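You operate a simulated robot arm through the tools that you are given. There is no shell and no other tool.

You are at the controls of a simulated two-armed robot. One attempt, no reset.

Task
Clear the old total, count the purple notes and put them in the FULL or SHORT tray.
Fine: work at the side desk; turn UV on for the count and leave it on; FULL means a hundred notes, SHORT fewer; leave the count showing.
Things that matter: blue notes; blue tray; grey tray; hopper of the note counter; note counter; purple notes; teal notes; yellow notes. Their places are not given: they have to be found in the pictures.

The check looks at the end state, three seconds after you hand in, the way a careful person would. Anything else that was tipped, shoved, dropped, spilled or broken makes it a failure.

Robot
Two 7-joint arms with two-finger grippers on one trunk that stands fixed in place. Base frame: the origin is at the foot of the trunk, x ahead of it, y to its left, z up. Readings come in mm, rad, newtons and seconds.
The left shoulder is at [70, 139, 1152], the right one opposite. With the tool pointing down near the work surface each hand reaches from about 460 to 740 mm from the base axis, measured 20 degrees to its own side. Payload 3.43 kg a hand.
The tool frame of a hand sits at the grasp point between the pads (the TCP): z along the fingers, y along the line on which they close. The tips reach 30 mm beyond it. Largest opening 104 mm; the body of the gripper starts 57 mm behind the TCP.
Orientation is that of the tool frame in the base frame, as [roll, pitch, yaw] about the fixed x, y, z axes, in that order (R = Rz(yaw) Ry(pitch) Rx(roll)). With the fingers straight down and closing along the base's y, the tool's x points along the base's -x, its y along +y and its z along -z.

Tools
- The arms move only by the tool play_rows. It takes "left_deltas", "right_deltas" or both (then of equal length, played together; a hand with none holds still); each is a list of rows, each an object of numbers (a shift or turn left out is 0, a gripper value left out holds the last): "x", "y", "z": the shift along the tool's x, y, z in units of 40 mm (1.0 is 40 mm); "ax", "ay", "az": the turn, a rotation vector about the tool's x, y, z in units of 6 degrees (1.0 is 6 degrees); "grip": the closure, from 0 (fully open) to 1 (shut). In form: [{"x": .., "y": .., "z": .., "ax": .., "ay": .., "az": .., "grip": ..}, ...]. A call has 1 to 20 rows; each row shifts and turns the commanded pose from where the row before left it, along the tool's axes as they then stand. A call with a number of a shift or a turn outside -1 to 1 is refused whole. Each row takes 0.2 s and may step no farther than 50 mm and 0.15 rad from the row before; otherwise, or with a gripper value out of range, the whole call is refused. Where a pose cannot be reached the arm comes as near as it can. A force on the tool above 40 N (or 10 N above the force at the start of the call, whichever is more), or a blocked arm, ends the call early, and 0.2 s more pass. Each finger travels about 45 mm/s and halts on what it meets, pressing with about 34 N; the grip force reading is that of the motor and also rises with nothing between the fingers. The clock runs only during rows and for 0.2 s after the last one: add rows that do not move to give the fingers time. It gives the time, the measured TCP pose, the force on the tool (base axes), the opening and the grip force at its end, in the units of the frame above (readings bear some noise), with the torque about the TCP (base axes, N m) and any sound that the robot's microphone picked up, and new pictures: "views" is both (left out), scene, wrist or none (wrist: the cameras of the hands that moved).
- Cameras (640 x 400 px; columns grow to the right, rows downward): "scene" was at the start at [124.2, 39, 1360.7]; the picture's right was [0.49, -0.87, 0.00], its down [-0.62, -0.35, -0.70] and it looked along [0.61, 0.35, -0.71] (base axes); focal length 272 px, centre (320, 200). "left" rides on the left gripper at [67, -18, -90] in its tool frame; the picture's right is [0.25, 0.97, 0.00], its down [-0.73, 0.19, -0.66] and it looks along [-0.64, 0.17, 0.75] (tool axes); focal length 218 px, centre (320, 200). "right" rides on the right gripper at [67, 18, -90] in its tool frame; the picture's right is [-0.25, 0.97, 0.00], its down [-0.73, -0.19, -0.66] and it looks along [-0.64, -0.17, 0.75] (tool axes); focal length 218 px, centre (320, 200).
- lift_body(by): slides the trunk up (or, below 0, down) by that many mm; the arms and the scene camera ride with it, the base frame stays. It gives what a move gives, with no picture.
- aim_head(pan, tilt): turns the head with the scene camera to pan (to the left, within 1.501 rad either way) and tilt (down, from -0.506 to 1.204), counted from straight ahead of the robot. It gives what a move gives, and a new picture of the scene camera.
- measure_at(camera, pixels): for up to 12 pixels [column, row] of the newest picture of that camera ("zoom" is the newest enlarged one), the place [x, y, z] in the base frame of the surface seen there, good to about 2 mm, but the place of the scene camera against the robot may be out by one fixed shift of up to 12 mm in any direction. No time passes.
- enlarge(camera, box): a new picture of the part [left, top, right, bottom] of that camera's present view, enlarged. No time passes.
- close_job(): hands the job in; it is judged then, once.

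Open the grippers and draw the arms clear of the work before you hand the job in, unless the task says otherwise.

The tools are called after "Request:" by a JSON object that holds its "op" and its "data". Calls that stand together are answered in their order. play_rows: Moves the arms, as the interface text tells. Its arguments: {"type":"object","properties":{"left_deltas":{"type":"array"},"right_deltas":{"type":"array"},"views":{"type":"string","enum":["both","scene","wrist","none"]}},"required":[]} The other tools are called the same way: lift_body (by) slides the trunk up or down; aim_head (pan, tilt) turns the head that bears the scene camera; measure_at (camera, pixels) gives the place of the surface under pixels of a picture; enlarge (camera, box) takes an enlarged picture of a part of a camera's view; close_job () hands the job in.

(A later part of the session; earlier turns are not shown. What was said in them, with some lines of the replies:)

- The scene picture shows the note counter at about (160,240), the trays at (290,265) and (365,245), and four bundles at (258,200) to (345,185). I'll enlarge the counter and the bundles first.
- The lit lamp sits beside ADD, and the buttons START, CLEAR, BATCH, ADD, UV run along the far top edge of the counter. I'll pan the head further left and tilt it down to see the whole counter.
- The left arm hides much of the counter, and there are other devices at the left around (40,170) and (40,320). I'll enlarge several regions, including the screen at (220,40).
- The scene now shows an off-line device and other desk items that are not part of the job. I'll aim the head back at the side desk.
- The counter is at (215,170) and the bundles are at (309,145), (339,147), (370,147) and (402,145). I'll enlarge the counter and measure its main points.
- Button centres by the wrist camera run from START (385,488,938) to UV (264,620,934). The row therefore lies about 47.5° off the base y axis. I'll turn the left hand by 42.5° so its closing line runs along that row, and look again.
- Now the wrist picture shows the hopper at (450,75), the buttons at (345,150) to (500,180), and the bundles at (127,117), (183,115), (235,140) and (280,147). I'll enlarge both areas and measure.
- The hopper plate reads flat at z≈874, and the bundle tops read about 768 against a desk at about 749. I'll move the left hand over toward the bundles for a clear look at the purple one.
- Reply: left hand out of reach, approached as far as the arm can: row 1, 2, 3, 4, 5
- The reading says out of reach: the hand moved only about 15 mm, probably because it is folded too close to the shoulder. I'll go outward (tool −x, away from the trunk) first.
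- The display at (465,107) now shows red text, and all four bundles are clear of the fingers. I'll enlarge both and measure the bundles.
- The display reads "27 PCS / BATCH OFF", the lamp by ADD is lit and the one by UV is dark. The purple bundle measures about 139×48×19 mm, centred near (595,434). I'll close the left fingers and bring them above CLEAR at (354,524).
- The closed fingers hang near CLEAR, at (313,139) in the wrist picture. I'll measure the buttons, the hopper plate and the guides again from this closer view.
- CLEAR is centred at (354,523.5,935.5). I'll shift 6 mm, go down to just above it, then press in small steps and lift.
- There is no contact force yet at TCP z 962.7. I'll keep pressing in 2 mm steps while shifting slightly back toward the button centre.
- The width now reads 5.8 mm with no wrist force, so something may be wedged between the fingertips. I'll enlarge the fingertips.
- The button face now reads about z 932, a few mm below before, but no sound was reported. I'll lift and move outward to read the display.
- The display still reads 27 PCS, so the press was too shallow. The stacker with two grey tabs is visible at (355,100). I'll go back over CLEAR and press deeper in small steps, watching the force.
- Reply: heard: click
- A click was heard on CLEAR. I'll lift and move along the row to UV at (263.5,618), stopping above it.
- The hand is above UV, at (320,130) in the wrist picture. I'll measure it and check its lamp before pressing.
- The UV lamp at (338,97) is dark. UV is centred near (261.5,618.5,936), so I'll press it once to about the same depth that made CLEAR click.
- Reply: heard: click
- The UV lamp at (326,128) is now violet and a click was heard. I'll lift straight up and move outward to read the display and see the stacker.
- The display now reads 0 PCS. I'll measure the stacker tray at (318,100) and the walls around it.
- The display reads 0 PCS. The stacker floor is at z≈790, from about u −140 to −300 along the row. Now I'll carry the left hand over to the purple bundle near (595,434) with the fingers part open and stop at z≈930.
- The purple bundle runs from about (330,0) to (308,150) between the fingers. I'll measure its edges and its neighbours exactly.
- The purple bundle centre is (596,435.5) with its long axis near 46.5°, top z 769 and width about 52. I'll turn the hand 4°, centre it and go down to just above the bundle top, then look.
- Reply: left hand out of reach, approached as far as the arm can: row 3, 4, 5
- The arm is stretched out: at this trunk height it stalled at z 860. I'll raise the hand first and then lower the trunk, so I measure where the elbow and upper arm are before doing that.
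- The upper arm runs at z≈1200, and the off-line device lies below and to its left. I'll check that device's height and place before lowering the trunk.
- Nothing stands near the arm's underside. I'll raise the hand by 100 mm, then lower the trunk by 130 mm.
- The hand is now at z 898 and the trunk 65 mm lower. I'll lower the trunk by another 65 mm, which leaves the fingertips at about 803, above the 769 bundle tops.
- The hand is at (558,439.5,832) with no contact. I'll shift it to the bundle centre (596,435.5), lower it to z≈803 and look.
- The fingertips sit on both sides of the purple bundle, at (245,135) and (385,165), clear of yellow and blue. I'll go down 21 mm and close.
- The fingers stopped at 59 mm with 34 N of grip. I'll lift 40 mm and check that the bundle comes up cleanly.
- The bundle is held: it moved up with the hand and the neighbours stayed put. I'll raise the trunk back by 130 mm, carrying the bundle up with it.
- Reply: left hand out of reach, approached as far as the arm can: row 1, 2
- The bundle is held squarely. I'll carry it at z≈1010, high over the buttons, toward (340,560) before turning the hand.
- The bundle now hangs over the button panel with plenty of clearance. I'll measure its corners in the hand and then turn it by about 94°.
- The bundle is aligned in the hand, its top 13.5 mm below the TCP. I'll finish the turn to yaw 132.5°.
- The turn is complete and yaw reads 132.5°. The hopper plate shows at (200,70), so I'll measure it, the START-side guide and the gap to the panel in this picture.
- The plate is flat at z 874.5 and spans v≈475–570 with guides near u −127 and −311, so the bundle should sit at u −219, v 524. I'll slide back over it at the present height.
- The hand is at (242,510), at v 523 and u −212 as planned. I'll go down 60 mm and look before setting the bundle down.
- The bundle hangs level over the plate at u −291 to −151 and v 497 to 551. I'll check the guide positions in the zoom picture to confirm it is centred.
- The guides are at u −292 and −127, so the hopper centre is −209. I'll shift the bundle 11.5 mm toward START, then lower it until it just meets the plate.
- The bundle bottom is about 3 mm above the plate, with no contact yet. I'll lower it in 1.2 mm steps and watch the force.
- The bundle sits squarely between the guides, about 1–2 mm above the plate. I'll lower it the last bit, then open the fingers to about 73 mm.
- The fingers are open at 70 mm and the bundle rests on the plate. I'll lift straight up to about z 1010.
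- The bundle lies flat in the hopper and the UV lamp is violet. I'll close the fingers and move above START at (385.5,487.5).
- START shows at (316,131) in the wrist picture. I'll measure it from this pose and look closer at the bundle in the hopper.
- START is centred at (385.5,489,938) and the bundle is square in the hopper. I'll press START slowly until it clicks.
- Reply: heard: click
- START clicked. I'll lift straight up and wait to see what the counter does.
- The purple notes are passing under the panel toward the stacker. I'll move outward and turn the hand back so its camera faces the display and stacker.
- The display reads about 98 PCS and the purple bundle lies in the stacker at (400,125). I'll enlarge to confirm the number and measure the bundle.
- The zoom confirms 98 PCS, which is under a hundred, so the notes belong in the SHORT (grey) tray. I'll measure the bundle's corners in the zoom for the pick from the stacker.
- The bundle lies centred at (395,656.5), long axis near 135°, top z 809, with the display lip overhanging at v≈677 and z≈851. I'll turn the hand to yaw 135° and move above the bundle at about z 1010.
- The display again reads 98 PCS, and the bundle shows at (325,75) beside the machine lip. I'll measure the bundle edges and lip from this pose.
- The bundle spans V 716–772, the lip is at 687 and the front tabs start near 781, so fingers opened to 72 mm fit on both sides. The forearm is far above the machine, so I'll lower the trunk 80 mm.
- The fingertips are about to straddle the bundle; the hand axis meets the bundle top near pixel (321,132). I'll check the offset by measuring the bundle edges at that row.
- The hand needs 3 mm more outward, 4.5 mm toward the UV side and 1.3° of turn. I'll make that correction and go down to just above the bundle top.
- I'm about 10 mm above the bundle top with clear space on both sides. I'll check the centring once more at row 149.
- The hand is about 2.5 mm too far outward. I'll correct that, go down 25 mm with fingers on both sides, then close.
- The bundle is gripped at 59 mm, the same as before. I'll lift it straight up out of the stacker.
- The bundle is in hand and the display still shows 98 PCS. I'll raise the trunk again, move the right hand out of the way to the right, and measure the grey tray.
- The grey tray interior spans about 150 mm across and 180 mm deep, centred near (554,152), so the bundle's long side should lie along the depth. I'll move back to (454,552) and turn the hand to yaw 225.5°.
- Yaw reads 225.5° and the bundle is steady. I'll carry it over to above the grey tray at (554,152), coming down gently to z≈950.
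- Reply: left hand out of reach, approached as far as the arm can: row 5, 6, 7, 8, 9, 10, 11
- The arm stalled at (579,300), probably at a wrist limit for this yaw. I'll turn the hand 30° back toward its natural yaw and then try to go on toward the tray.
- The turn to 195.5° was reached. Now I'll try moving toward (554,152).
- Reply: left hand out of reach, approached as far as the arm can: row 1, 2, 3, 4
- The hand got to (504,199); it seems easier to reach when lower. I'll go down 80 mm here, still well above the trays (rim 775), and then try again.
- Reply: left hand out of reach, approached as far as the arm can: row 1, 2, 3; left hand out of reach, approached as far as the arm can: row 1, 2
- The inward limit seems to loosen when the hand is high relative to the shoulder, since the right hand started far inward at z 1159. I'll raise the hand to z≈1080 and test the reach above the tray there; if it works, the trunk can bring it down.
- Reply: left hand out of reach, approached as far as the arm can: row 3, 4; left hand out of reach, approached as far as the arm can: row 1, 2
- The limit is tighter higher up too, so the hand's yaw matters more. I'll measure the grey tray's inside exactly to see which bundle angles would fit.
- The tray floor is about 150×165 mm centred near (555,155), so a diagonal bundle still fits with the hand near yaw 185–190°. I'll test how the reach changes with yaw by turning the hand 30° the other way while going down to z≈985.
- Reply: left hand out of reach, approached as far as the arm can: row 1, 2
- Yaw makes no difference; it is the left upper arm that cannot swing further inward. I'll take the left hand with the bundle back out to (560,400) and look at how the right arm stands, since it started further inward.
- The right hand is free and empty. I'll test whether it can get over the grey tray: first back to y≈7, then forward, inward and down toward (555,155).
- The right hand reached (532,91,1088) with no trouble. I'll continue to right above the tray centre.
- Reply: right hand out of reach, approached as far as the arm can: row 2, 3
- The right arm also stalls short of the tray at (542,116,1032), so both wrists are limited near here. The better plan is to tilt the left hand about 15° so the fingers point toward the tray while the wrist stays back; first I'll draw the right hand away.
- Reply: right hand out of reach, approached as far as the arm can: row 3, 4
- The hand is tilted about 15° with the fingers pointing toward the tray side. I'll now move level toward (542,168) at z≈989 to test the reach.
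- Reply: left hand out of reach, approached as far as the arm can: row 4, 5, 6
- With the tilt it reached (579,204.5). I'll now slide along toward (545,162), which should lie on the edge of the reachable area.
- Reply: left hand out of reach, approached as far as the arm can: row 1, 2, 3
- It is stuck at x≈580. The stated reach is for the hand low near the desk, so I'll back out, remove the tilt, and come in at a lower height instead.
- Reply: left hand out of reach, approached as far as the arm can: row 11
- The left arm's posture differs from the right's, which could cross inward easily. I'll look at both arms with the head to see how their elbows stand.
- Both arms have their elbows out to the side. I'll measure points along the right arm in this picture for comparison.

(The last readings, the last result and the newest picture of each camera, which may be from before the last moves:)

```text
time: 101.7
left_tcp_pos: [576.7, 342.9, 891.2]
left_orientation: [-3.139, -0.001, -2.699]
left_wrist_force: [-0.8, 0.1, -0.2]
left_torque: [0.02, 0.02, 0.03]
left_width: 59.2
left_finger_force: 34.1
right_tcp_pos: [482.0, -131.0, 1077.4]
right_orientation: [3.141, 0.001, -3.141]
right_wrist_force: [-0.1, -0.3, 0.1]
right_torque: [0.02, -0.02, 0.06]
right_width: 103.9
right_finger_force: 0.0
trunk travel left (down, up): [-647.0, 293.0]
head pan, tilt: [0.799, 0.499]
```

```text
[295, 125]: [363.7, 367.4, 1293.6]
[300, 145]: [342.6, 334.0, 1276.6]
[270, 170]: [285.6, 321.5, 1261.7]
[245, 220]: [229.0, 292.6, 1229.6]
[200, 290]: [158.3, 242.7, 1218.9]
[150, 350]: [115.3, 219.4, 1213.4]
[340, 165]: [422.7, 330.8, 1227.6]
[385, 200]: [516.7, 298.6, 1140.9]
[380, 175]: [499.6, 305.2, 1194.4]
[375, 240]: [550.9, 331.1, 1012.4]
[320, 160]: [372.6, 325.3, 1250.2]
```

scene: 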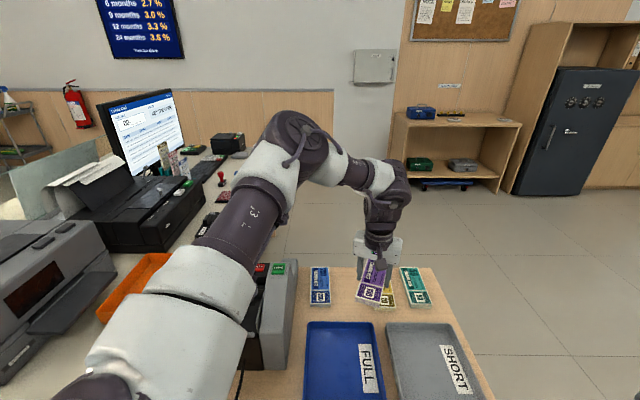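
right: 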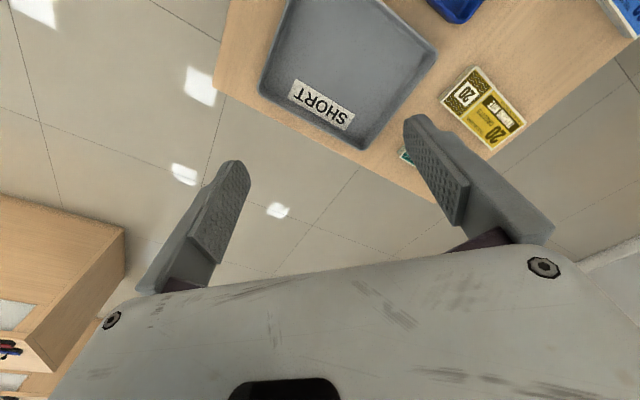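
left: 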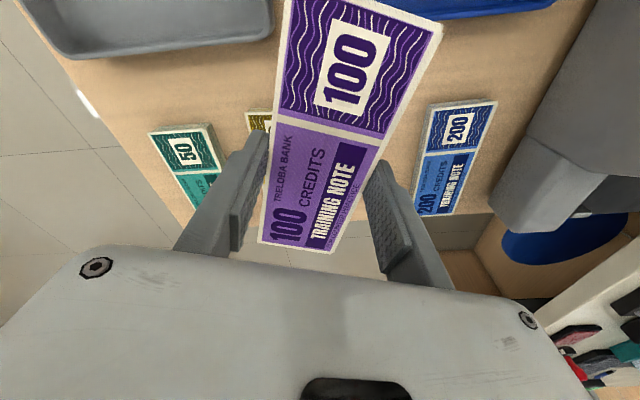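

The left elbow is stuck near (368,370) while the forearm swings around it, whereas the right arm crossed inward with its elbow high. I'll take the left hand up high at the outer side first so the elbow lifts, then cross inward at that height.

Request:
{"op": "play_rows", "data": {"left_deltas": [{"z": -0.9, "grip": 0.8}, {"z": -0.9}, {"z": -0.9}, {"x": 0.32, "y": 0.745, "z": -0.6}, {"x": 0.32, "y": 0.745, "z": -0.6}, {"x": 0.32, "y": 0.745, "z": -0.6}, {"x": 0.32, "y": 0.745, "z": -0.6}, {"az": 0.843}, {"az": 0.843}, {"az": 0.843}, {"az": 0.843}, {"az": 0.843}, {}], "views": "none"}}

Request:
{"op": "play_rows", "data": {"left_deltas": [{"z": -0.8, "grip": 0.8}, {"z": -0.8}, {}], "views": "scene"}}

```text
time: 104.5
left_tcp_pos: [476.7, 428.8, 1095.3]
left_orientation: [-3.141, -0.001, 3.141]
left_wrist_force: [-0.7, -0.5, -1.1]
left_torque: [-0.02, 0.01, 0.01]
left_width: 59.0
left_finger_force: 34.6
right_tcp_pos: [483.0, -130.4, 1077.7]
right_orientation: [-3.142, -0.002, -3.142]
right_wrist_force: [0.5, -0.2, 0.4]
right_torque: [0.0, 0.0, 0.03]
right_width: 104.0
right_finger_force: 0.0
trunk travel left (down, up): [-647.0, 293.0]
head pan, tilt: [0.799, 0.499]
```

```text
time: 105.3
left_tcp_pos: [478.1, 429.6, 1161.1]
left_orientation: [-3.141, 0.0, -3.141]
left_wrist_force: [-0.1, 0.4, -2.5]
left_torque: [-0.01, -0.04, 0.03]
left_width: 58.9
left_finger_force: 34.4
right_tcp_pos: [481.7, -130.2, 1077.0]
right_orientation: [-3.14, -0.001, 3.14]
right_wrist_force: [-0.7, -0.2, -0.5]
right_torque: [0.0, 0.0, -0.01]
right_width: 104.0
right_finger_force: 0.1
trunk travel left (down, up): [-647.0, 293.0]
head pan, tilt: [0.799, 0.499]
```

scene: 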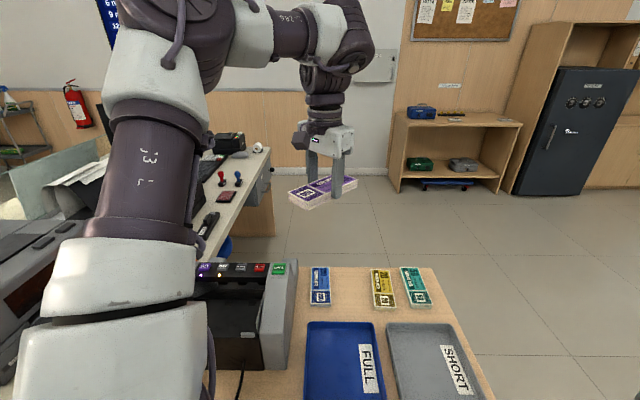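

The elbow is now high. I'll move the hand inward at z≈1160 toward (500,250).

Request:
{"op": "play_rows", "data": {"left_deltas": [{"x": -0.12, "y": -0.9, "grip": 0.8}, {"x": -0.12, "y": -0.9}, {"x": -0.12, "y": -0.9}, {"x": -0.12, "y": -0.9}, {"x": -0.12, "y": -0.9}, {}], "views": "scene"}}

```text
time: 106.7
left_tcp_pos: [477.4, 261.4, 1136.2]
left_orientation: [-3.136, 0.002, -3.14]
left_wrist_force: [-0.7, 0.2, -1.6]
left_torque: [-0.03, 0.01, 0.02]
left_width: 59.2
left_finger_force: 34.5
left hand out of reach, approached as far as the arm can: row 3, 4, 5
right_tcp_pos: [481.4, -131.3, 1077.4]
right_orientation: [3.141, -0.001, 3.142]
right_wrist_force: [0.3, -1.0, -0.9]
right_torque: [0.02, 0.02, 0.0]
right_width: 104.0
right_finger_force: 0.0
trunk travel left (down, up): [-647.0, 293.0]
head pan, tilt: [0.799, 0.499]
```

scene: 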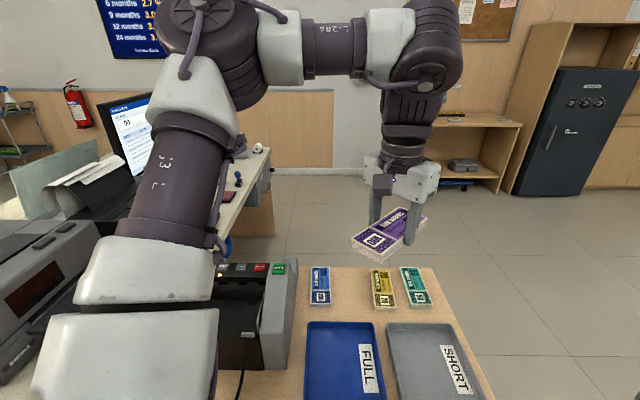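

It stalled again at (477,261,1136), with the forearm stretched between the elbow at (210,40) and the wrist at (425,50). I'll measure the arm here.

Request:
{"op": "measure_at", "data": {"camera": "scene", "pixels": [[200, 20], [225, 40], [185, 90], [180, 180], [150, 270], [130, 350], [285, 50], [340, 50], [425, 40], [425, 80], [400, 120], [400, 175]]}}

```text
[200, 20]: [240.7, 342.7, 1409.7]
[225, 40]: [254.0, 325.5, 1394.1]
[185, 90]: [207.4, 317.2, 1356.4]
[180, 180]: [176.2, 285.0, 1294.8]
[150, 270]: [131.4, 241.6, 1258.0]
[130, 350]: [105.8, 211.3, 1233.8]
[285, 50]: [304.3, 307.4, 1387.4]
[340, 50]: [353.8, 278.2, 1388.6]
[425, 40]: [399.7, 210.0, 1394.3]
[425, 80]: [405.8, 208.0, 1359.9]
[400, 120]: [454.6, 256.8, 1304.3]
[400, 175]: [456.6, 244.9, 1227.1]
```

The left elbow again stays about 36° outward. I'll probe whether it frees up closer in and higher, mirroring the right hand's starting place, by moving toward (450,200,1165).

Request:
{"op": "play_rows", "data": {"left_deltas": [{"x": 0.35, "y": -0.5, "z": -0.3, "grip": 0.8}, {"x": 0.35, "y": -0.5, "z": -0.3}, {"y": -0.6}, {"y": -0.6}, {}], "views": "none"}}

```text
time: 107.9
left_tcp_pos: [424.5, 194.1, 1137.2]
left_orientation: [-3.138, 0.002, 3.141]
left_wrist_force: [-1.2, 0.5, -0.7]
left_torque: [0.0, 0.01, -0.03]
left_width: 59.1
left_finger_force: 33.9
left hand out of reach, approached as far as the arm can: row 1, 2, 3, 4
right_tcp_pos: [482.7, -130.5, 1077.1]
right_orientation: [-3.141, 0.002, 3.141]
right_wrist_force: [0.6, -0.5, 0.3]
right_torque: [-0.01, -0.02, -0.01]
right_width: 104.0
right_finger_force: 0.1
trunk travel left (down, up): [-647.0, 293.0]
head pan, tilt: [0.799, 0.499]
```

The numbers show that at every stall the forearm roll is about 52–55° on both arms, so that wrist joint is at its limit. Tilting the fingertips toward −y relieves exactly that joint, so I'll tilt 15° that way and then move toward (545,165,1000).

Request:
{"op": "play_rows", "data": {"left_deltas": [{"ax": 0.833, "grip": 0.8}, {"ax": 0.833}, {"ax": 0.833}, {}], "views": "none"}}

Request:
{"op": "play_rows", "data": {"left_deltas": [{"x": -0.605, "y": 0.04, "z": 0.7, "grip": 0.8}, {"x": -0.605, "y": 0.04, "z": 0.7}, {"x": -0.605, "y": 0.04, "z": 0.7}, {"x": -0.605, "y": 0.04, "z": 0.7}, {"x": -0.605, "y": 0.04, "z": 0.7}, {}], "views": "both"}}

```text
time: 108.9
left_tcp_pos: [424.8, 193.6, 1138.7]
left_orientation: [-2.879, 0.001, 3.141]
left_wrist_force: [-0.9, -0.6, -0.6]
left_torque: [0.03, 0.0, 0.01]
left_width: 59.0
left_finger_force: 34.7
right_tcp_pos: [482.7, -132.1, 1077.1]
right_orientation: [3.14, 0.001, -3.141]
right_wrist_force: [0.4, -0.5, 0.1]
right_torque: [0.03, 0.03, 0.04]
right_width: 103.9
right_finger_force: 0.1
trunk travel left (down, up): [-647.0, 293.0]
head pan, tilt: [0.799, 0.499]
```

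```text
time: 110.3
left_tcp_pos: [547.8, 169.8, 1001.5]
left_orientation: [-2.88, 0.001, -3.14]
left_wrist_force: [-0.2, 0.8, -0.6]
left_torque: [0.04, -0.03, -0.02]
left_width: 59.3
left_finger_force: 34.7
right_tcp_pos: [482.4, -131.1, 1077.7]
right_orientation: [3.138, 0.003, -3.139]
right_wrist_force: [0.0, 0.6, 0.5]
right_torque: [-0.03, -0.05, -0.02]
right_width: 104.1
right_finger_force: 0.1
trunk travel left (down, up): [-647.0, 293.0]
head pan, tilt: [0.799, 0.499]
```

scene: 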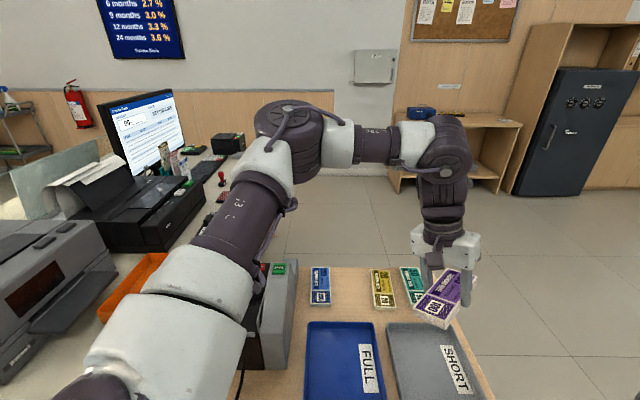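
left: 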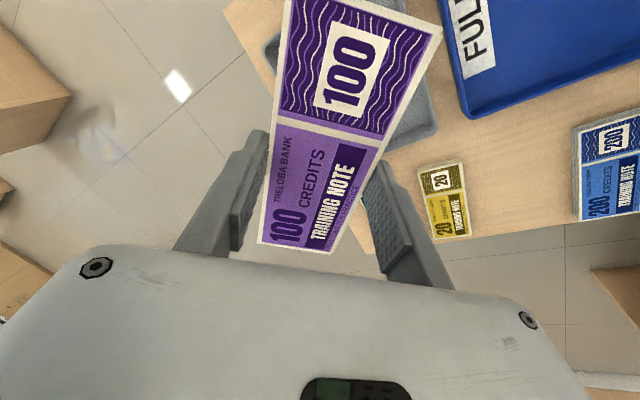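

That worked: the hand is at (548,170,1001) right over the grey tray with a 15° tilt. I'll go down to z≈930 while centring, then turn about 10° so the bundle fits the tray better.

Request:
{"op": "play_rows", "data": {"left_deltas": [{"x": -0.08, "y": 0.157, "z": 0.86, "grip": 0.8}, {"x": -0.08, "y": 0.157, "z": 0.86}, {"az": -0.83}, {"az": -0.83}, {}], "views": "both"}}

Request:
{"op": "measure_at", "data": {"camera": "scene", "pixels": [[290, 125], [300, 150], [260, 180], [235, 225], [380, 150], [440, 160]]}}

```text
time: 111.5
left_tcp_pos: [540.1, 171.8, 935.8]
left_orientation: [-2.883, -0.047, -2.972]
left_wrist_force: [-0.1, 0.2, -1.0]
left_torque: [0.01, 0.01, 0.02]
left_width: 59.1
left_finger_force: 34.3
left hand out of reach, approached as far as the arm can: row 1, 2
right_tcp_pos: [482.5, -131.7, 1077.7]
right_orientation: [3.141, 0.0, 3.14]
right_wrist_force: [1.3, 0.0, 0.0]
right_torque: [0.01, 0.01, -0.01]
right_width: 103.8
right_finger_force: 0.1
trunk travel left (down, up): [-647.0, 293.0]
head pan, tilt: [0.799, 0.499]
```

scene: 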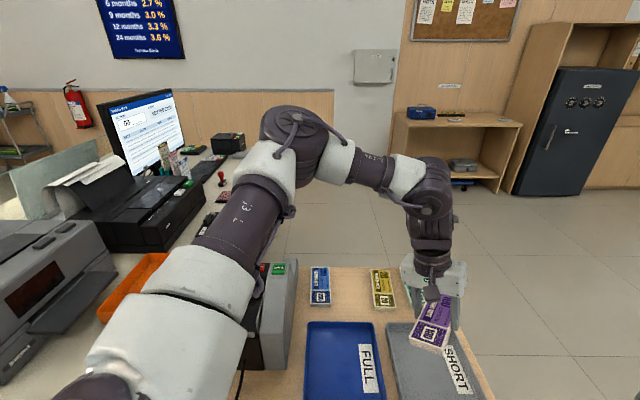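
left: 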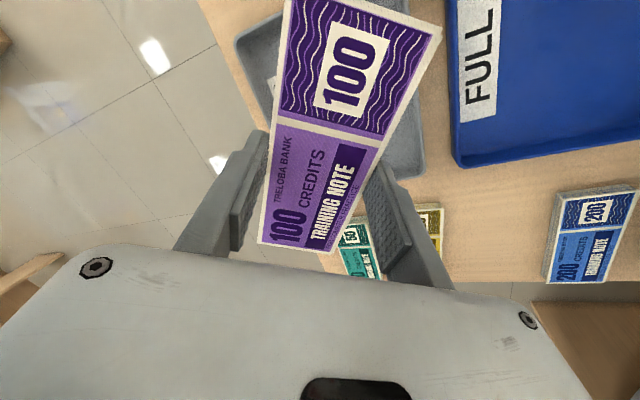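

```text
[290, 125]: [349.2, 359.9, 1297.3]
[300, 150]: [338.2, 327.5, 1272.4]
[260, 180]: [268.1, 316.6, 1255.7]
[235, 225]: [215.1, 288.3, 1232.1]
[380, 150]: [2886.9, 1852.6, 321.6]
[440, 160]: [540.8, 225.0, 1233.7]
```

It reached (540,172,936) with only a small shortfall; at z≈1000 it had full freedom, so I'll go back up there over (552.5,165) and let the trunk do the lowering.

Request:
{"op": "play_rows", "data": {"left_deltas": [{"x": -0.105, "y": -0.3, "z": -0.72, "grip": 0.8}, {"x": -0.105, "y": -0.3, "z": -0.72}, {}], "views": "none"}}

Request:
{"op": "aim_head", "data": {"pan": 0.35, "tilt": 0.85}}

```text
time: 112.3
left_tcp_pos: [549.3, 167.0, 996.9]
left_orientation: [-2.883, -0.044, -2.972]
left_wrist_force: [-0.1, -0.3, -1.6]
left_torque: [0.02, -0.01, 0.0]
left_width: 58.9
left_finger_force: 34.1
left hand out of reach, approached as far as the arm can: row 2
right_tcp_pos: [483.6, -131.7, 1077.0]
right_orientation: [-3.141, 0.0, 3.14]
right_wrist_force: [-0.2, 0.0, -0.7]
right_torque: [0.02, 0.01, 0.01]
right_width: 104.1
right_finger_force: 0.1
trunk travel left (down, up): [-647.0, 293.0]
head pan, tilt: [0.799, 0.499]
```

```text
time: 113.2
left_tcp_pos: [549.3, 167.4, 996.9]
left_orientation: [-2.881, -0.043, -2.973]
left_wrist_force: [-0.2, -0.1, -0.9]
left_torque: [0.05, 0.01, 0.01]
left_width: 59.1
left_finger_force: 34.2
right_tcp_pos: [482.0, -131.1, 1078.0]
right_orientation: [3.139, 0.0, 3.141]
right_wrist_force: [0.0, -0.6, -0.2]
right_torque: [0.01, 0.01, 0.01]
right_width: 103.7
right_finger_force: 0.0
trunk travel left (down, up): [-647.0, 293.0]
head pan, tilt: [0.351, 0.85]
```

scene: 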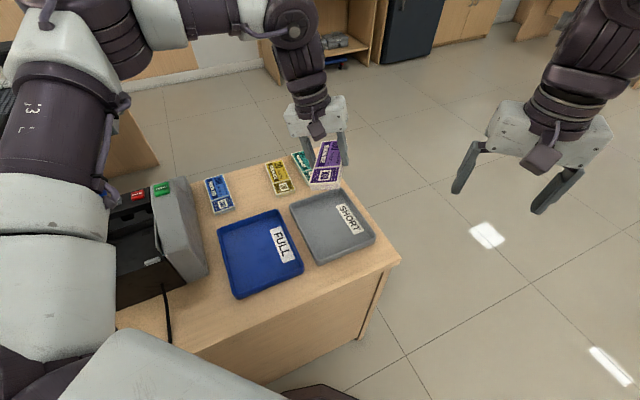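

The hand is at (549,167,997), within a few mm of the plan, and the left elbow is clear of the counter. I'll lower the trunk 120 mm first and check.

Request:
{"op": "lift_body", "data": {"by": -120}}

Request:
{"op": "aim_head", "data": {"pan": 0.5, "tilt": 0.75}}

```text
time: 114.7
left_tcp_pos: [548.7, 168.4, 875.9]
left_orientation: [-2.882, -0.044, -2.971]
left_wrist_force: [-0.4, 0.3, -0.3]
left_torque: [0.02, 0.0, 0.0]
left_width: 59.2
left_finger_force: 34.2
right_tcp_pos: [481.9, -131.5, 958.4]
right_orientation: [3.138, 0.001, -3.141]
right_wrist_force: [-0.5, -0.5, 0.4]
right_torque: [-0.02, -0.01, -0.04]
right_width: 104.0
right_finger_force: 0.1
trunk travel left (down, up): [-527.0, 413.0]
head pan, tilt: [0.351, 0.85]
```

```text
time: 115.4
left_tcp_pos: [549.3, 167.2, 875.6]
left_orientation: [-2.882, -0.044, -2.971]
left_wrist_force: [0.0, 0.0, -1.0]
left_torque: [0.02, -0.01, 0.01]
left_width: 58.9
left_finger_force: 33.8
right_tcp_pos: [481.6, -130.4, 957.5]
right_orientation: [3.14, 0.001, 3.141]
right_wrist_force: [-0.6, 0.0, -0.6]
right_torque: [-0.01, -0.01, 0.0]
right_width: 104.1
right_finger_force: 0.0
trunk travel left (down, up): [-527.0, 413.0]
head pan, tilt: [0.499, 0.75]
```

scene: 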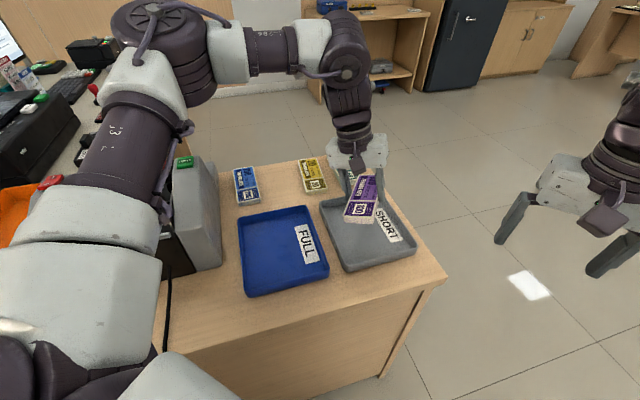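

The bundle hangs over the grey tray at (365,195). Before lowering further I'll measure the arm's height above the counter and the tray corners in this view.

Request:
{"op": "measure_at", "data": {"camera": "scene", "pixels": [[160, 30], [150, 90], [130, 140], [95, 220], [80, 290], [195, 70], [190, 100], [322, 203], [385, 190], [412, 252], [345, 268], [365, 195]]}}

Request:
{"op": "enlarge", "data": {"camera": "scene", "box": [290, 130, 450, 290]}}

```text
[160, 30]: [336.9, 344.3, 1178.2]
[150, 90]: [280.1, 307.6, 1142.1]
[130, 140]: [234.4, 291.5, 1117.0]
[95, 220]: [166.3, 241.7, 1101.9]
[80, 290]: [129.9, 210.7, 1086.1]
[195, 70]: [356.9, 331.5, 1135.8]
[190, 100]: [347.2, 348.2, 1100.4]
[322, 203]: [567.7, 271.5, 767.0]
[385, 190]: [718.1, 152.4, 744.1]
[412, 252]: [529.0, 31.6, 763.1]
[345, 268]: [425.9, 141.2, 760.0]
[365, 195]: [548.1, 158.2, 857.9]
```

```text
2.50 times, centred on (370, 210) of scene
```

zoom: 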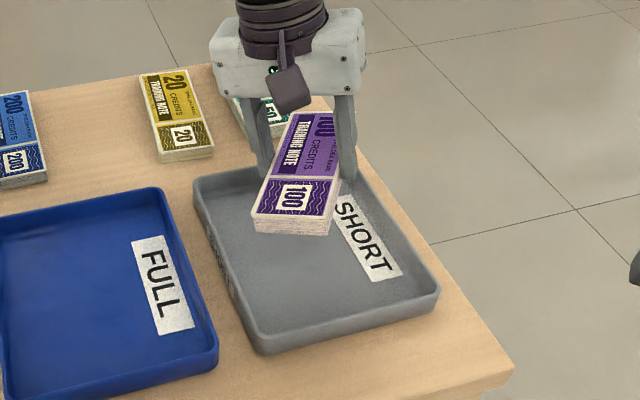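

The elbow's underside will stay near z 980 after the rest of the lowering, so it is clear of the counter. I'll measure the bundle corners against the tray rim in the zoom.

Request:
{"op": "measure_at", "data": {"camera": "zoom", "pixels": [[256, 212], [328, 220], [293, 116], [336, 182], [200, 185], [256, 340], [432, 290], [212, 195], [268, 325], [415, 283], [360, 190], [270, 172]]}}

```text
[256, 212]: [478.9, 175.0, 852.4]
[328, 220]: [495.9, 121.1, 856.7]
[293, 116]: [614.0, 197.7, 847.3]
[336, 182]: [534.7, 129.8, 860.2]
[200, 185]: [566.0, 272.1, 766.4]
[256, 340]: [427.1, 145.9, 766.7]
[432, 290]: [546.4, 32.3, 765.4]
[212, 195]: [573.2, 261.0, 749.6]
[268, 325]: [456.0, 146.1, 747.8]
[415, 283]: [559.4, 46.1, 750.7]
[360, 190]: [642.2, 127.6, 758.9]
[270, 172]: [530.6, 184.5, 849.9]
```

The bundle would settle about 5 mm off the tray centre, so I'll shift it 3.5 mm each way toward the centre, then lower the trunk another 70 mm.

Request:
{"op": "play_rows", "data": {"left_deltas": [{"x": -0.07, "y": -0.1, "z": 0.023, "grip": 0.8}, {}], "views": "none"}}

Request:
{"op": "lift_body", "data": {"by": -70}}

Request:
{"op": "aim_head", "data": {"pan": 0.45, "tilt": 0.7}}

```text
time: 116.0
left_tcp_pos: [549.5, 167.3, 876.3]
left_orientation: [-2.881, -0.045, -2.973]
left_wrist_force: [0.3, 0.1, -1.2]
left_torque: [0.04, 0.0, -0.02]
left_width: 59.2
left_finger_force: 34.7
left hand out of reach, approached as far as the arm can: row 1
right_tcp_pos: [482.3, -130.9, 957.6]
right_orientation: [3.14, 0.002, 3.141]
right_wrist_force: [0.1, -0.4, -0.3]
right_torque: [0.0, -0.01, 0.01]
right_width: 104.1
right_finger_force: 0.1
trunk travel left (down, up): [-527.0, 413.0]
head pan, tilt: [0.499, 0.75]
```

```text
time: 117.1
left_tcp_pos: [549.3, 166.9, 806.0]
left_orientation: [-2.883, -0.043, -2.973]
left_wrist_force: [0.5, -0.4, -0.7]
left_torque: [0.01, -0.01, 0.0]
left_width: 59.2
left_finger_force: 33.9
right_tcp_pos: [481.1, -131.6, 888.3]
right_orientation: [3.14, 0.0, 3.141]
right_wrist_force: [-0.6, 0.1, 0.1]
right_torque: [-0.02, 0.0, -0.01]
right_width: 104.1
right_finger_force: 0.1
trunk travel left (down, up): [-457.0, 483.0]
head pan, tilt: [0.499, 0.75]
```

```text
time: 117.7
left_tcp_pos: [549.5, 166.9, 805.7]
left_orientation: [-2.881, -0.044, -2.973]
left_wrist_force: [-0.6, 0.0, -1.7]
left_torque: [0.03, 0.01, -0.01]
left_width: 59.1
left_finger_force: 33.9
right_tcp_pos: [482.2, -132.3, 888.4]
right_orientation: [3.14, 0.001, 3.14]
right_wrist_force: [-0.5, 0.1, -0.3]
right_torque: [0.04, 0.0, 0.01]
right_width: 103.9
right_finger_force: 0.0
trunk travel left (down, up): [-457.0, 483.0]
head pan, tilt: [0.45, 0.7]
```

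scene: 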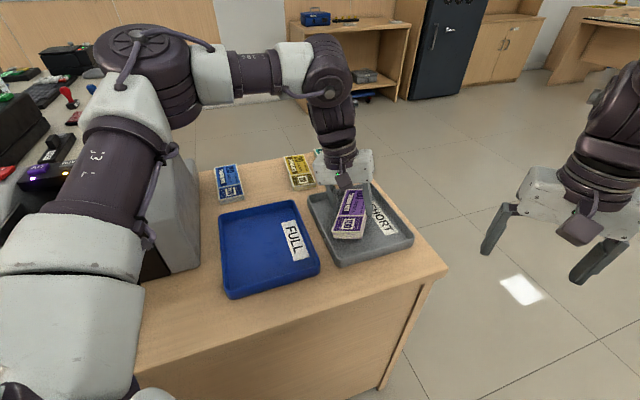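

The bundle is inside the rim height but still about 5 mm off centre, since the wrist was at its limit. A little more tilt (3°) should free it for the shift toward centre.

Request:
{"op": "play_rows", "data": {"left_deltas": [{"ax": 0.5, "grip": 0.8}, {"x": -0.08, "y": -0.1, "z": 0.0}, {}], "views": "both"}}

Request:
{"op": "enlarge", "data": {"camera": "scene", "box": [290, 140, 440, 280]}}

```text
time: 118.5
left_tcp_pos: [554.4, 164.7, 808.6]
left_orientation: [-2.829, -0.045, -2.973]
left_wrist_force: [-0.1, 0.3, -1.2]
left_torque: [0.02, 0.03, 0.0]
left_width: 59.1
left_finger_force: 33.8
right_tcp_pos: [481.8, -130.3, 886.5]
right_orientation: [3.142, 0.0, 3.141]
right_wrist_force: [0.3, 0.3, 0.4]
right_torque: [0.0, 0.0, -0.01]
right_width: 104.1
right_finger_force: 0.0
trunk travel left (down, up): [-457.0, 483.0]
head pan, tilt: [0.45, 0.7]
```

scene: 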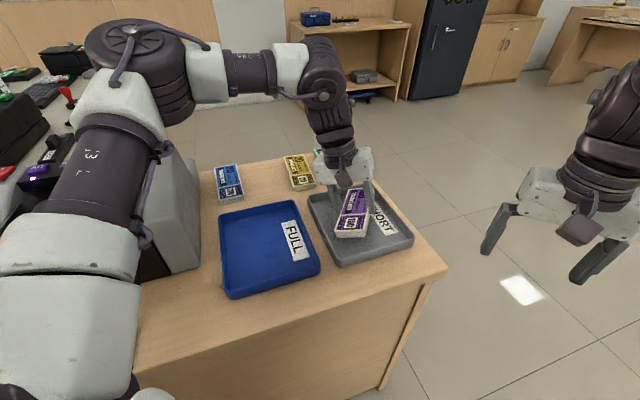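
left: 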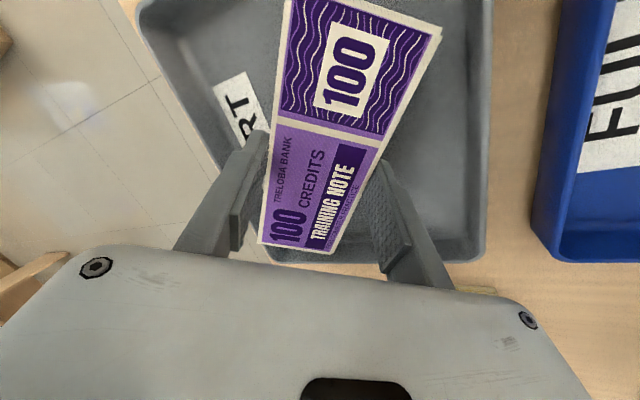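

```text
2.86 times, centred on (365, 210) of scene
```

zoom: 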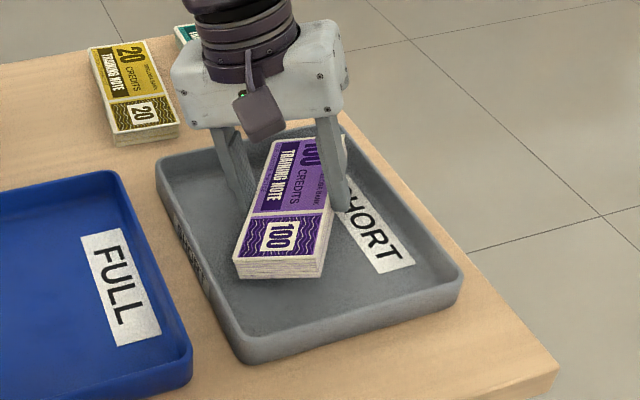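

The shift worked and the bundle hangs wholly within the tray walls. I'll measure the bundle corners and the tray floor and walls with the wrist camera for the final check.

Request:
{"op": "measure_at", "data": {"camera": "left", "pixels": [[436, 38], [293, 5], [263, 240], [327, 246], [440, 120], [470, 60], [487, 120], [460, 235], [420, 245], [160, 20], [250, 40], [300, 256]]}}

```text
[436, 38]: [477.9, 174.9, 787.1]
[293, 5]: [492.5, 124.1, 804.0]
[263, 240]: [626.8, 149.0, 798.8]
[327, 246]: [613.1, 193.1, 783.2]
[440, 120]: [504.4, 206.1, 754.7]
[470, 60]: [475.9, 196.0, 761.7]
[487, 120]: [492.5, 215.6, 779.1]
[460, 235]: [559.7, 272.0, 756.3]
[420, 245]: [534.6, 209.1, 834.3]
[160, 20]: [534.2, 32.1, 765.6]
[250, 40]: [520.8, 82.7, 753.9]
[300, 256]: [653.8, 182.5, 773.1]
```

The bundle corners lie at U 214–338 and V 436–570, well inside the tray floor (U 202–357, V 405–588, z 754). I'll lower the trunk 9 mm and open the fingers gently.

Request:
{"op": "lift_body", "data": {"by": -9}}

Request:
{"op": "play_rows", "data": {"left_deltas": [{"grip": 0.36}, {}, {"grip": 0.3}, {}, {}], "views": "both"}}

```text
time: 119.1
left_tcp_pos: [553.0, 163.9, 799.5]
left_orientation: [-2.831, -0.044, -2.972]
left_wrist_force: [-0.8, 0.8, 1.5]
left_torque: [0.11, -0.2, 0.05]
left_width: 59.4
left_finger_force: 34.4
right_tcp_pos: [482.6, -130.6, 878.6]
right_orientation: [3.14, 0.0, -3.141]
right_wrist_force: [-0.6, 0.7, -0.1]
right_torque: [0.0, -0.02, -0.01]
right_width: 103.8
right_finger_force: 0.1
trunk travel left (down, up): [-448.0, 492.0]
head pan, tilt: [0.45, 0.7]
```

```text
time: 120.3
left_tcp_pos: [551.9, 164.1, 799.1]
left_orientation: [-2.83, -0.042, -2.972]
left_wrist_force: [0.6, -1.3, 6.7]
left_torque: [0.16, -0.07, -0.03]
left_width: 69.4
left_finger_force: 0.0
right_tcp_pos: [481.7, -131.6, 878.0]
right_orientation: [3.138, -0.002, 3.14]
right_wrist_force: [0.1, -0.2, 0.9]
right_torque: [-0.03, -0.02, -0.01]
right_width: 104.0
right_finger_force: 0.1
trunk travel left (down, up): [-448.0, 492.0]
head pan, tilt: [0.45, 0.7]
```

scene: 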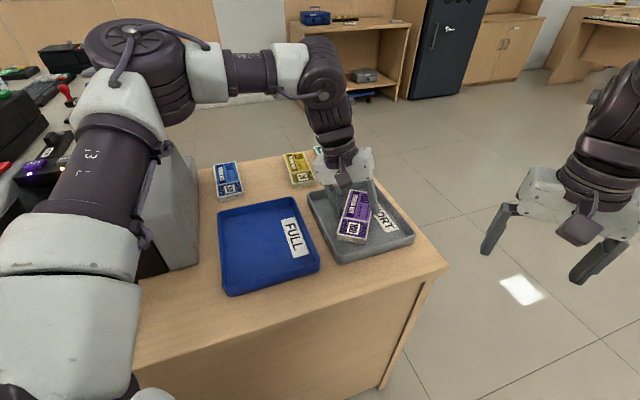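
left: 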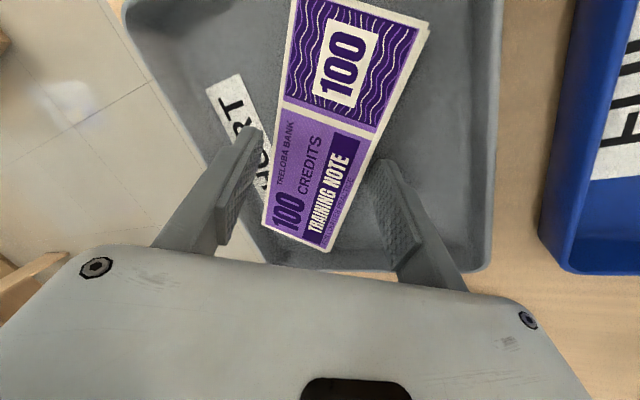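

The bundle has dropped off the pads and the fingers are open at 69 mm. I'll raise the trunk straight up 80 mm to clear it and look.

Request:
{"op": "lift_body", "data": {"by": 20}}

Request:
{"op": "lift_body", "data": {"by": 80}}

Request:
{"op": "aim_head", "data": {"pan": 0.5, "tilt": 0.8}}

Request:
{"op": "enlarge", "data": {"camera": "left", "box": [120, 0, 640, 280]}}

```text
time: 121.0
left_tcp_pos: [552.7, 164.5, 820.0]
left_orientation: [-2.829, -0.045, -2.972]
left_wrist_force: [-0.1, 0.1, -1.1]
left_torque: [0.0, 0.0, -0.03]
left_width: 72.6
left_finger_force: 0.1
right_tcp_pos: [482.7, -130.4, 897.8]
right_orientation: [3.138, 0.0, 3.141]
right_wrist_force: [-0.2, 0.5, -0.1]
right_torque: [0.01, -0.03, -0.02]
right_width: 104.2
right_finger_force: 0.1
trunk travel left (down, up): [-468.0, 472.0]
head pan, tilt: [0.45, 0.7]
```

```text
time: 122.1
left_tcp_pos: [553.0, 163.9, 898.5]
left_orientation: [-2.83, -0.042, -2.973]
left_wrist_force: [-0.6, -0.8, -0.5]
left_torque: [-0.01, -0.02, 0.02]
left_width: 72.6
left_finger_force: 0.0
right_tcp_pos: [482.9, -131.0, 979.2]
right_orientation: [3.141, 0.001, -3.141]
right_wrist_force: [-1.0, 0.5, -0.4]
right_torque: [0.01, -0.02, -0.03]
right_width: 104.2
right_finger_force: 0.1
trunk travel left (down, up): [-548.0, 392.0]
head pan, tilt: [0.45, 0.7]
```

```text
time: 122.8
left_tcp_pos: [553.8, 163.9, 898.9]
left_orientation: [-2.828, -0.043, -2.972]
left_wrist_force: [-0.3, -0.3, 0.1]
left_torque: [-0.04, 0.0, 0.02]
left_width: 72.7
left_finger_force: 0.0
right_tcp_pos: [482.0, -130.8, 977.3]
right_orientation: [3.139, -0.001, 3.141]
right_wrist_force: [-0.2, -0.7, -0.5]
right_torque: [-0.01, 0.0, -0.01]
right_width: 104.1
right_finger_force: 0.0
trunk travel left (down, up): [-548.0, 392.0]
head pan, tilt: [0.499, 0.799]
```

scene: 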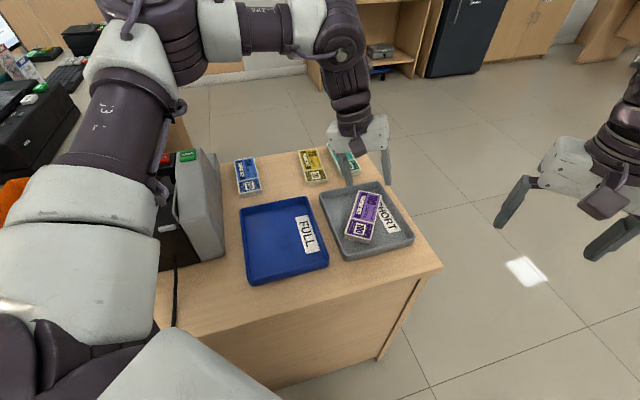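

```text
1.23 times, centred on (380, 140) of left
```

zoom: 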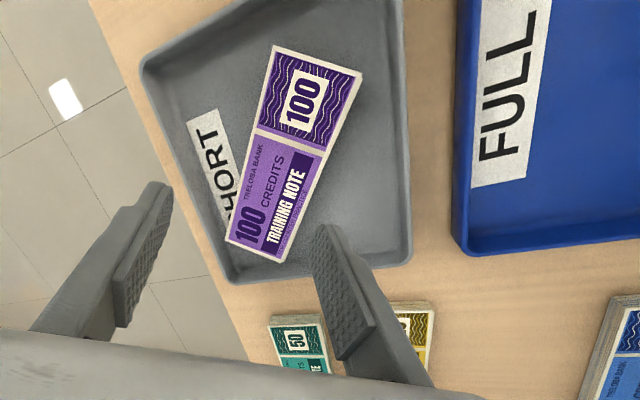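

The purple bundle lies flat inside the grey SHORT tray with clear margins. I'll raise the trunk to its starting height, then draw the left hand out and up toward the left side.

Request:
{"op": "lift_body", "data": {"by": 99}}

Request:
{"op": "play_rows", "data": {"left_deltas": [{"x": 0.014, "y": 0.76, "z": -0.45, "grip": 0.3}, {"x": 0.014, "y": 0.76, "z": -0.45}, {"x": 0.014, "y": 0.76, "z": -0.45}, {"x": 0.014, "y": 0.76, "z": -0.45}, {"x": 0.014, "y": 0.76, "z": -0.45}, {"ax": -0.75}, {"ax": -0.75}, {"ax": -0.75}, {"ax": -0.75}, {}], "views": "both"}}

```text
time: 124.1
left_tcp_pos: [553.2, 164.6, 998.6]
left_orientation: [-2.83, -0.045, -2.972]
left_wrist_force: [-0.6, 0.4, -0.1]
left_torque: [0.01, -0.01, 0.01]
left_width: 73.0
left_finger_force: 0.1
right_tcp_pos: [482.7, -131.3, 1077.8]
right_orientation: [3.138, -0.001, -3.141]
right_wrist_force: [0.1, 0.3, 1.2]
right_torque: [0.0, -0.05, 0.02]
right_width: 104.0
right_finger_force: 0.2
trunk travel left (down, up): [-647.0, 293.0]
head pan, tilt: [0.499, 0.799]
```

```text
time: 126.3
left_tcp_pos: [523.2, 333.7, 1035.8]
left_orientation: [3.141, -0.042, -2.972]
left_wrist_force: [-0.6, 0.3, -0.8]
left_torque: [0.01, -0.02, 0.0]
left_width: 72.5
left_finger_force: 0.0
right_tcp_pos: [482.0, -130.7, 1078.6]
right_orientation: [-3.142, 0.0, -3.141]
right_wrist_force: [-0.6, 0.4, -0.4]
right_torque: [-0.02, 0.02, 0.0]
right_width: 104.1
right_finger_force: 0.1
trunk travel left (down, up): [-647.0, 293.0]
head pan, tilt: [0.499, 0.799]
```

scene: 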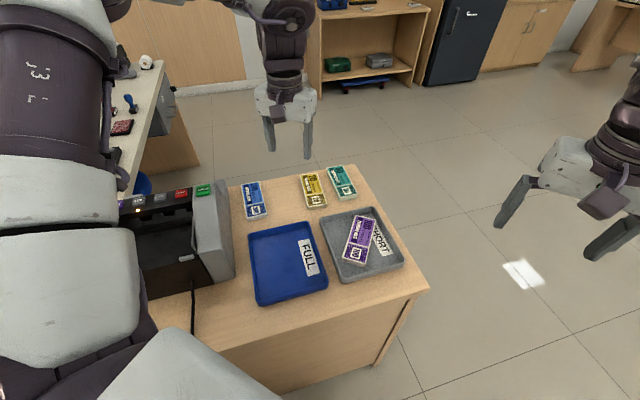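
left: 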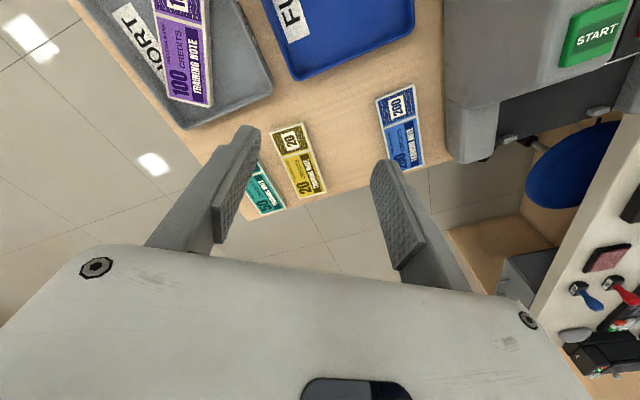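

All bundles and trays stand in their places and the purple notes are in the grey tray. I'll move the left hand to the outer side, open it fully and turn it to check the display and the UV lamp.

Request:
{"op": "play_rows", "data": {"left_deltas": [{"x": 0.166, "y": 0.958, "z": -0.31, "grip": 0.0}, {"x": 0.166, "y": 0.958, "z": -0.31}, {"x": 0.166, "y": 0.958, "z": -0.31}, {"x": 0.166, "y": 0.958, "z": -0.31}, {"az": -0.9}, {"az": -0.9}, {"az": -0.9}, {"az": -0.9}, {"az": -0.9}, {"az": -0.9}, {}], "views": "both"}}

Request:
{"op": "enlarge", "data": {"camera": "left", "box": [340, 0, 640, 180]}}

```text
time: 128.7
left_tcp_pos: [473.1, 480.5, 1088.3]
left_orientation: [3.118, -0.037, -2.403]
left_wrist_force: [0.9, -0.2, 0.5]
left_torque: [-0.01, 0.02, -0.03]
left_width: 104.1
left_finger_force: 0.0
right_tcp_pos: [483.3, -131.6, 1077.5]
right_orientation: [3.141, 0.0, -3.139]
right_wrist_force: [-0.4, 0.7, -0.3]
right_torque: [-0.01, -0.01, -0.02]
right_width: 104.3
right_finger_force: 0.1
trunk travel left (down, up): [-647.0, 293.0]
head pan, tilt: [0.499, 0.799]
```

scene: 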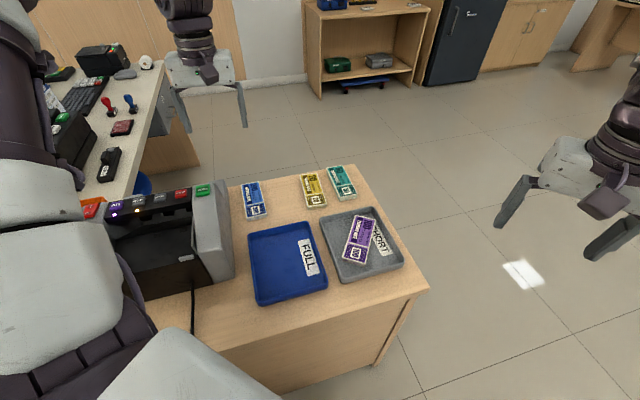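
left: 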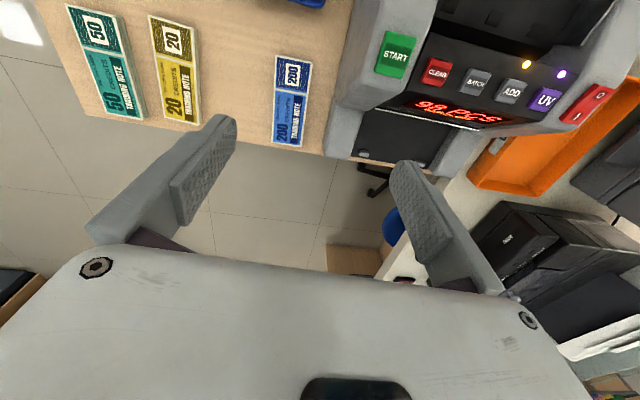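

```text
2.13 times, centred on (490, 90) of left
```

zoom: 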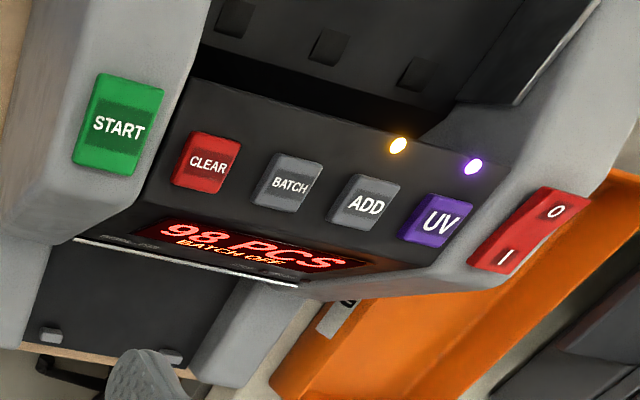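

The display shows 98 PCS, the UV lamp is lit, the purple notes lie in the SHORT tray, and the blue, yellow and teal notes have not moved. Both grippers are open and clear, so I hand the job in.

Request:
{"op": "close_job", "data": {}}

```text
The job is handed in.
```

The purple notes came to 98, so I put them in the grey SHORT tray and handed the job in. I don't have the check's result.

- **Old total:** the display read 27 PCS at the start. I pressed CLEAR and it went to 0 before the count.
- **Count:** UV was turned on before counting and is still on. The display still shows 98 PCS.
- **Purple notes:** they lie flat inside the SHORT tray, at an angle but clear of the walls.
- **Everything else:** the blue, yellow and teal notes and both trays look unmoved in the last pictures. The ADD lamp was already lit when I started, and I left that mode as it was.
- **Arms:** both grippers are open and held up clear of the desk.
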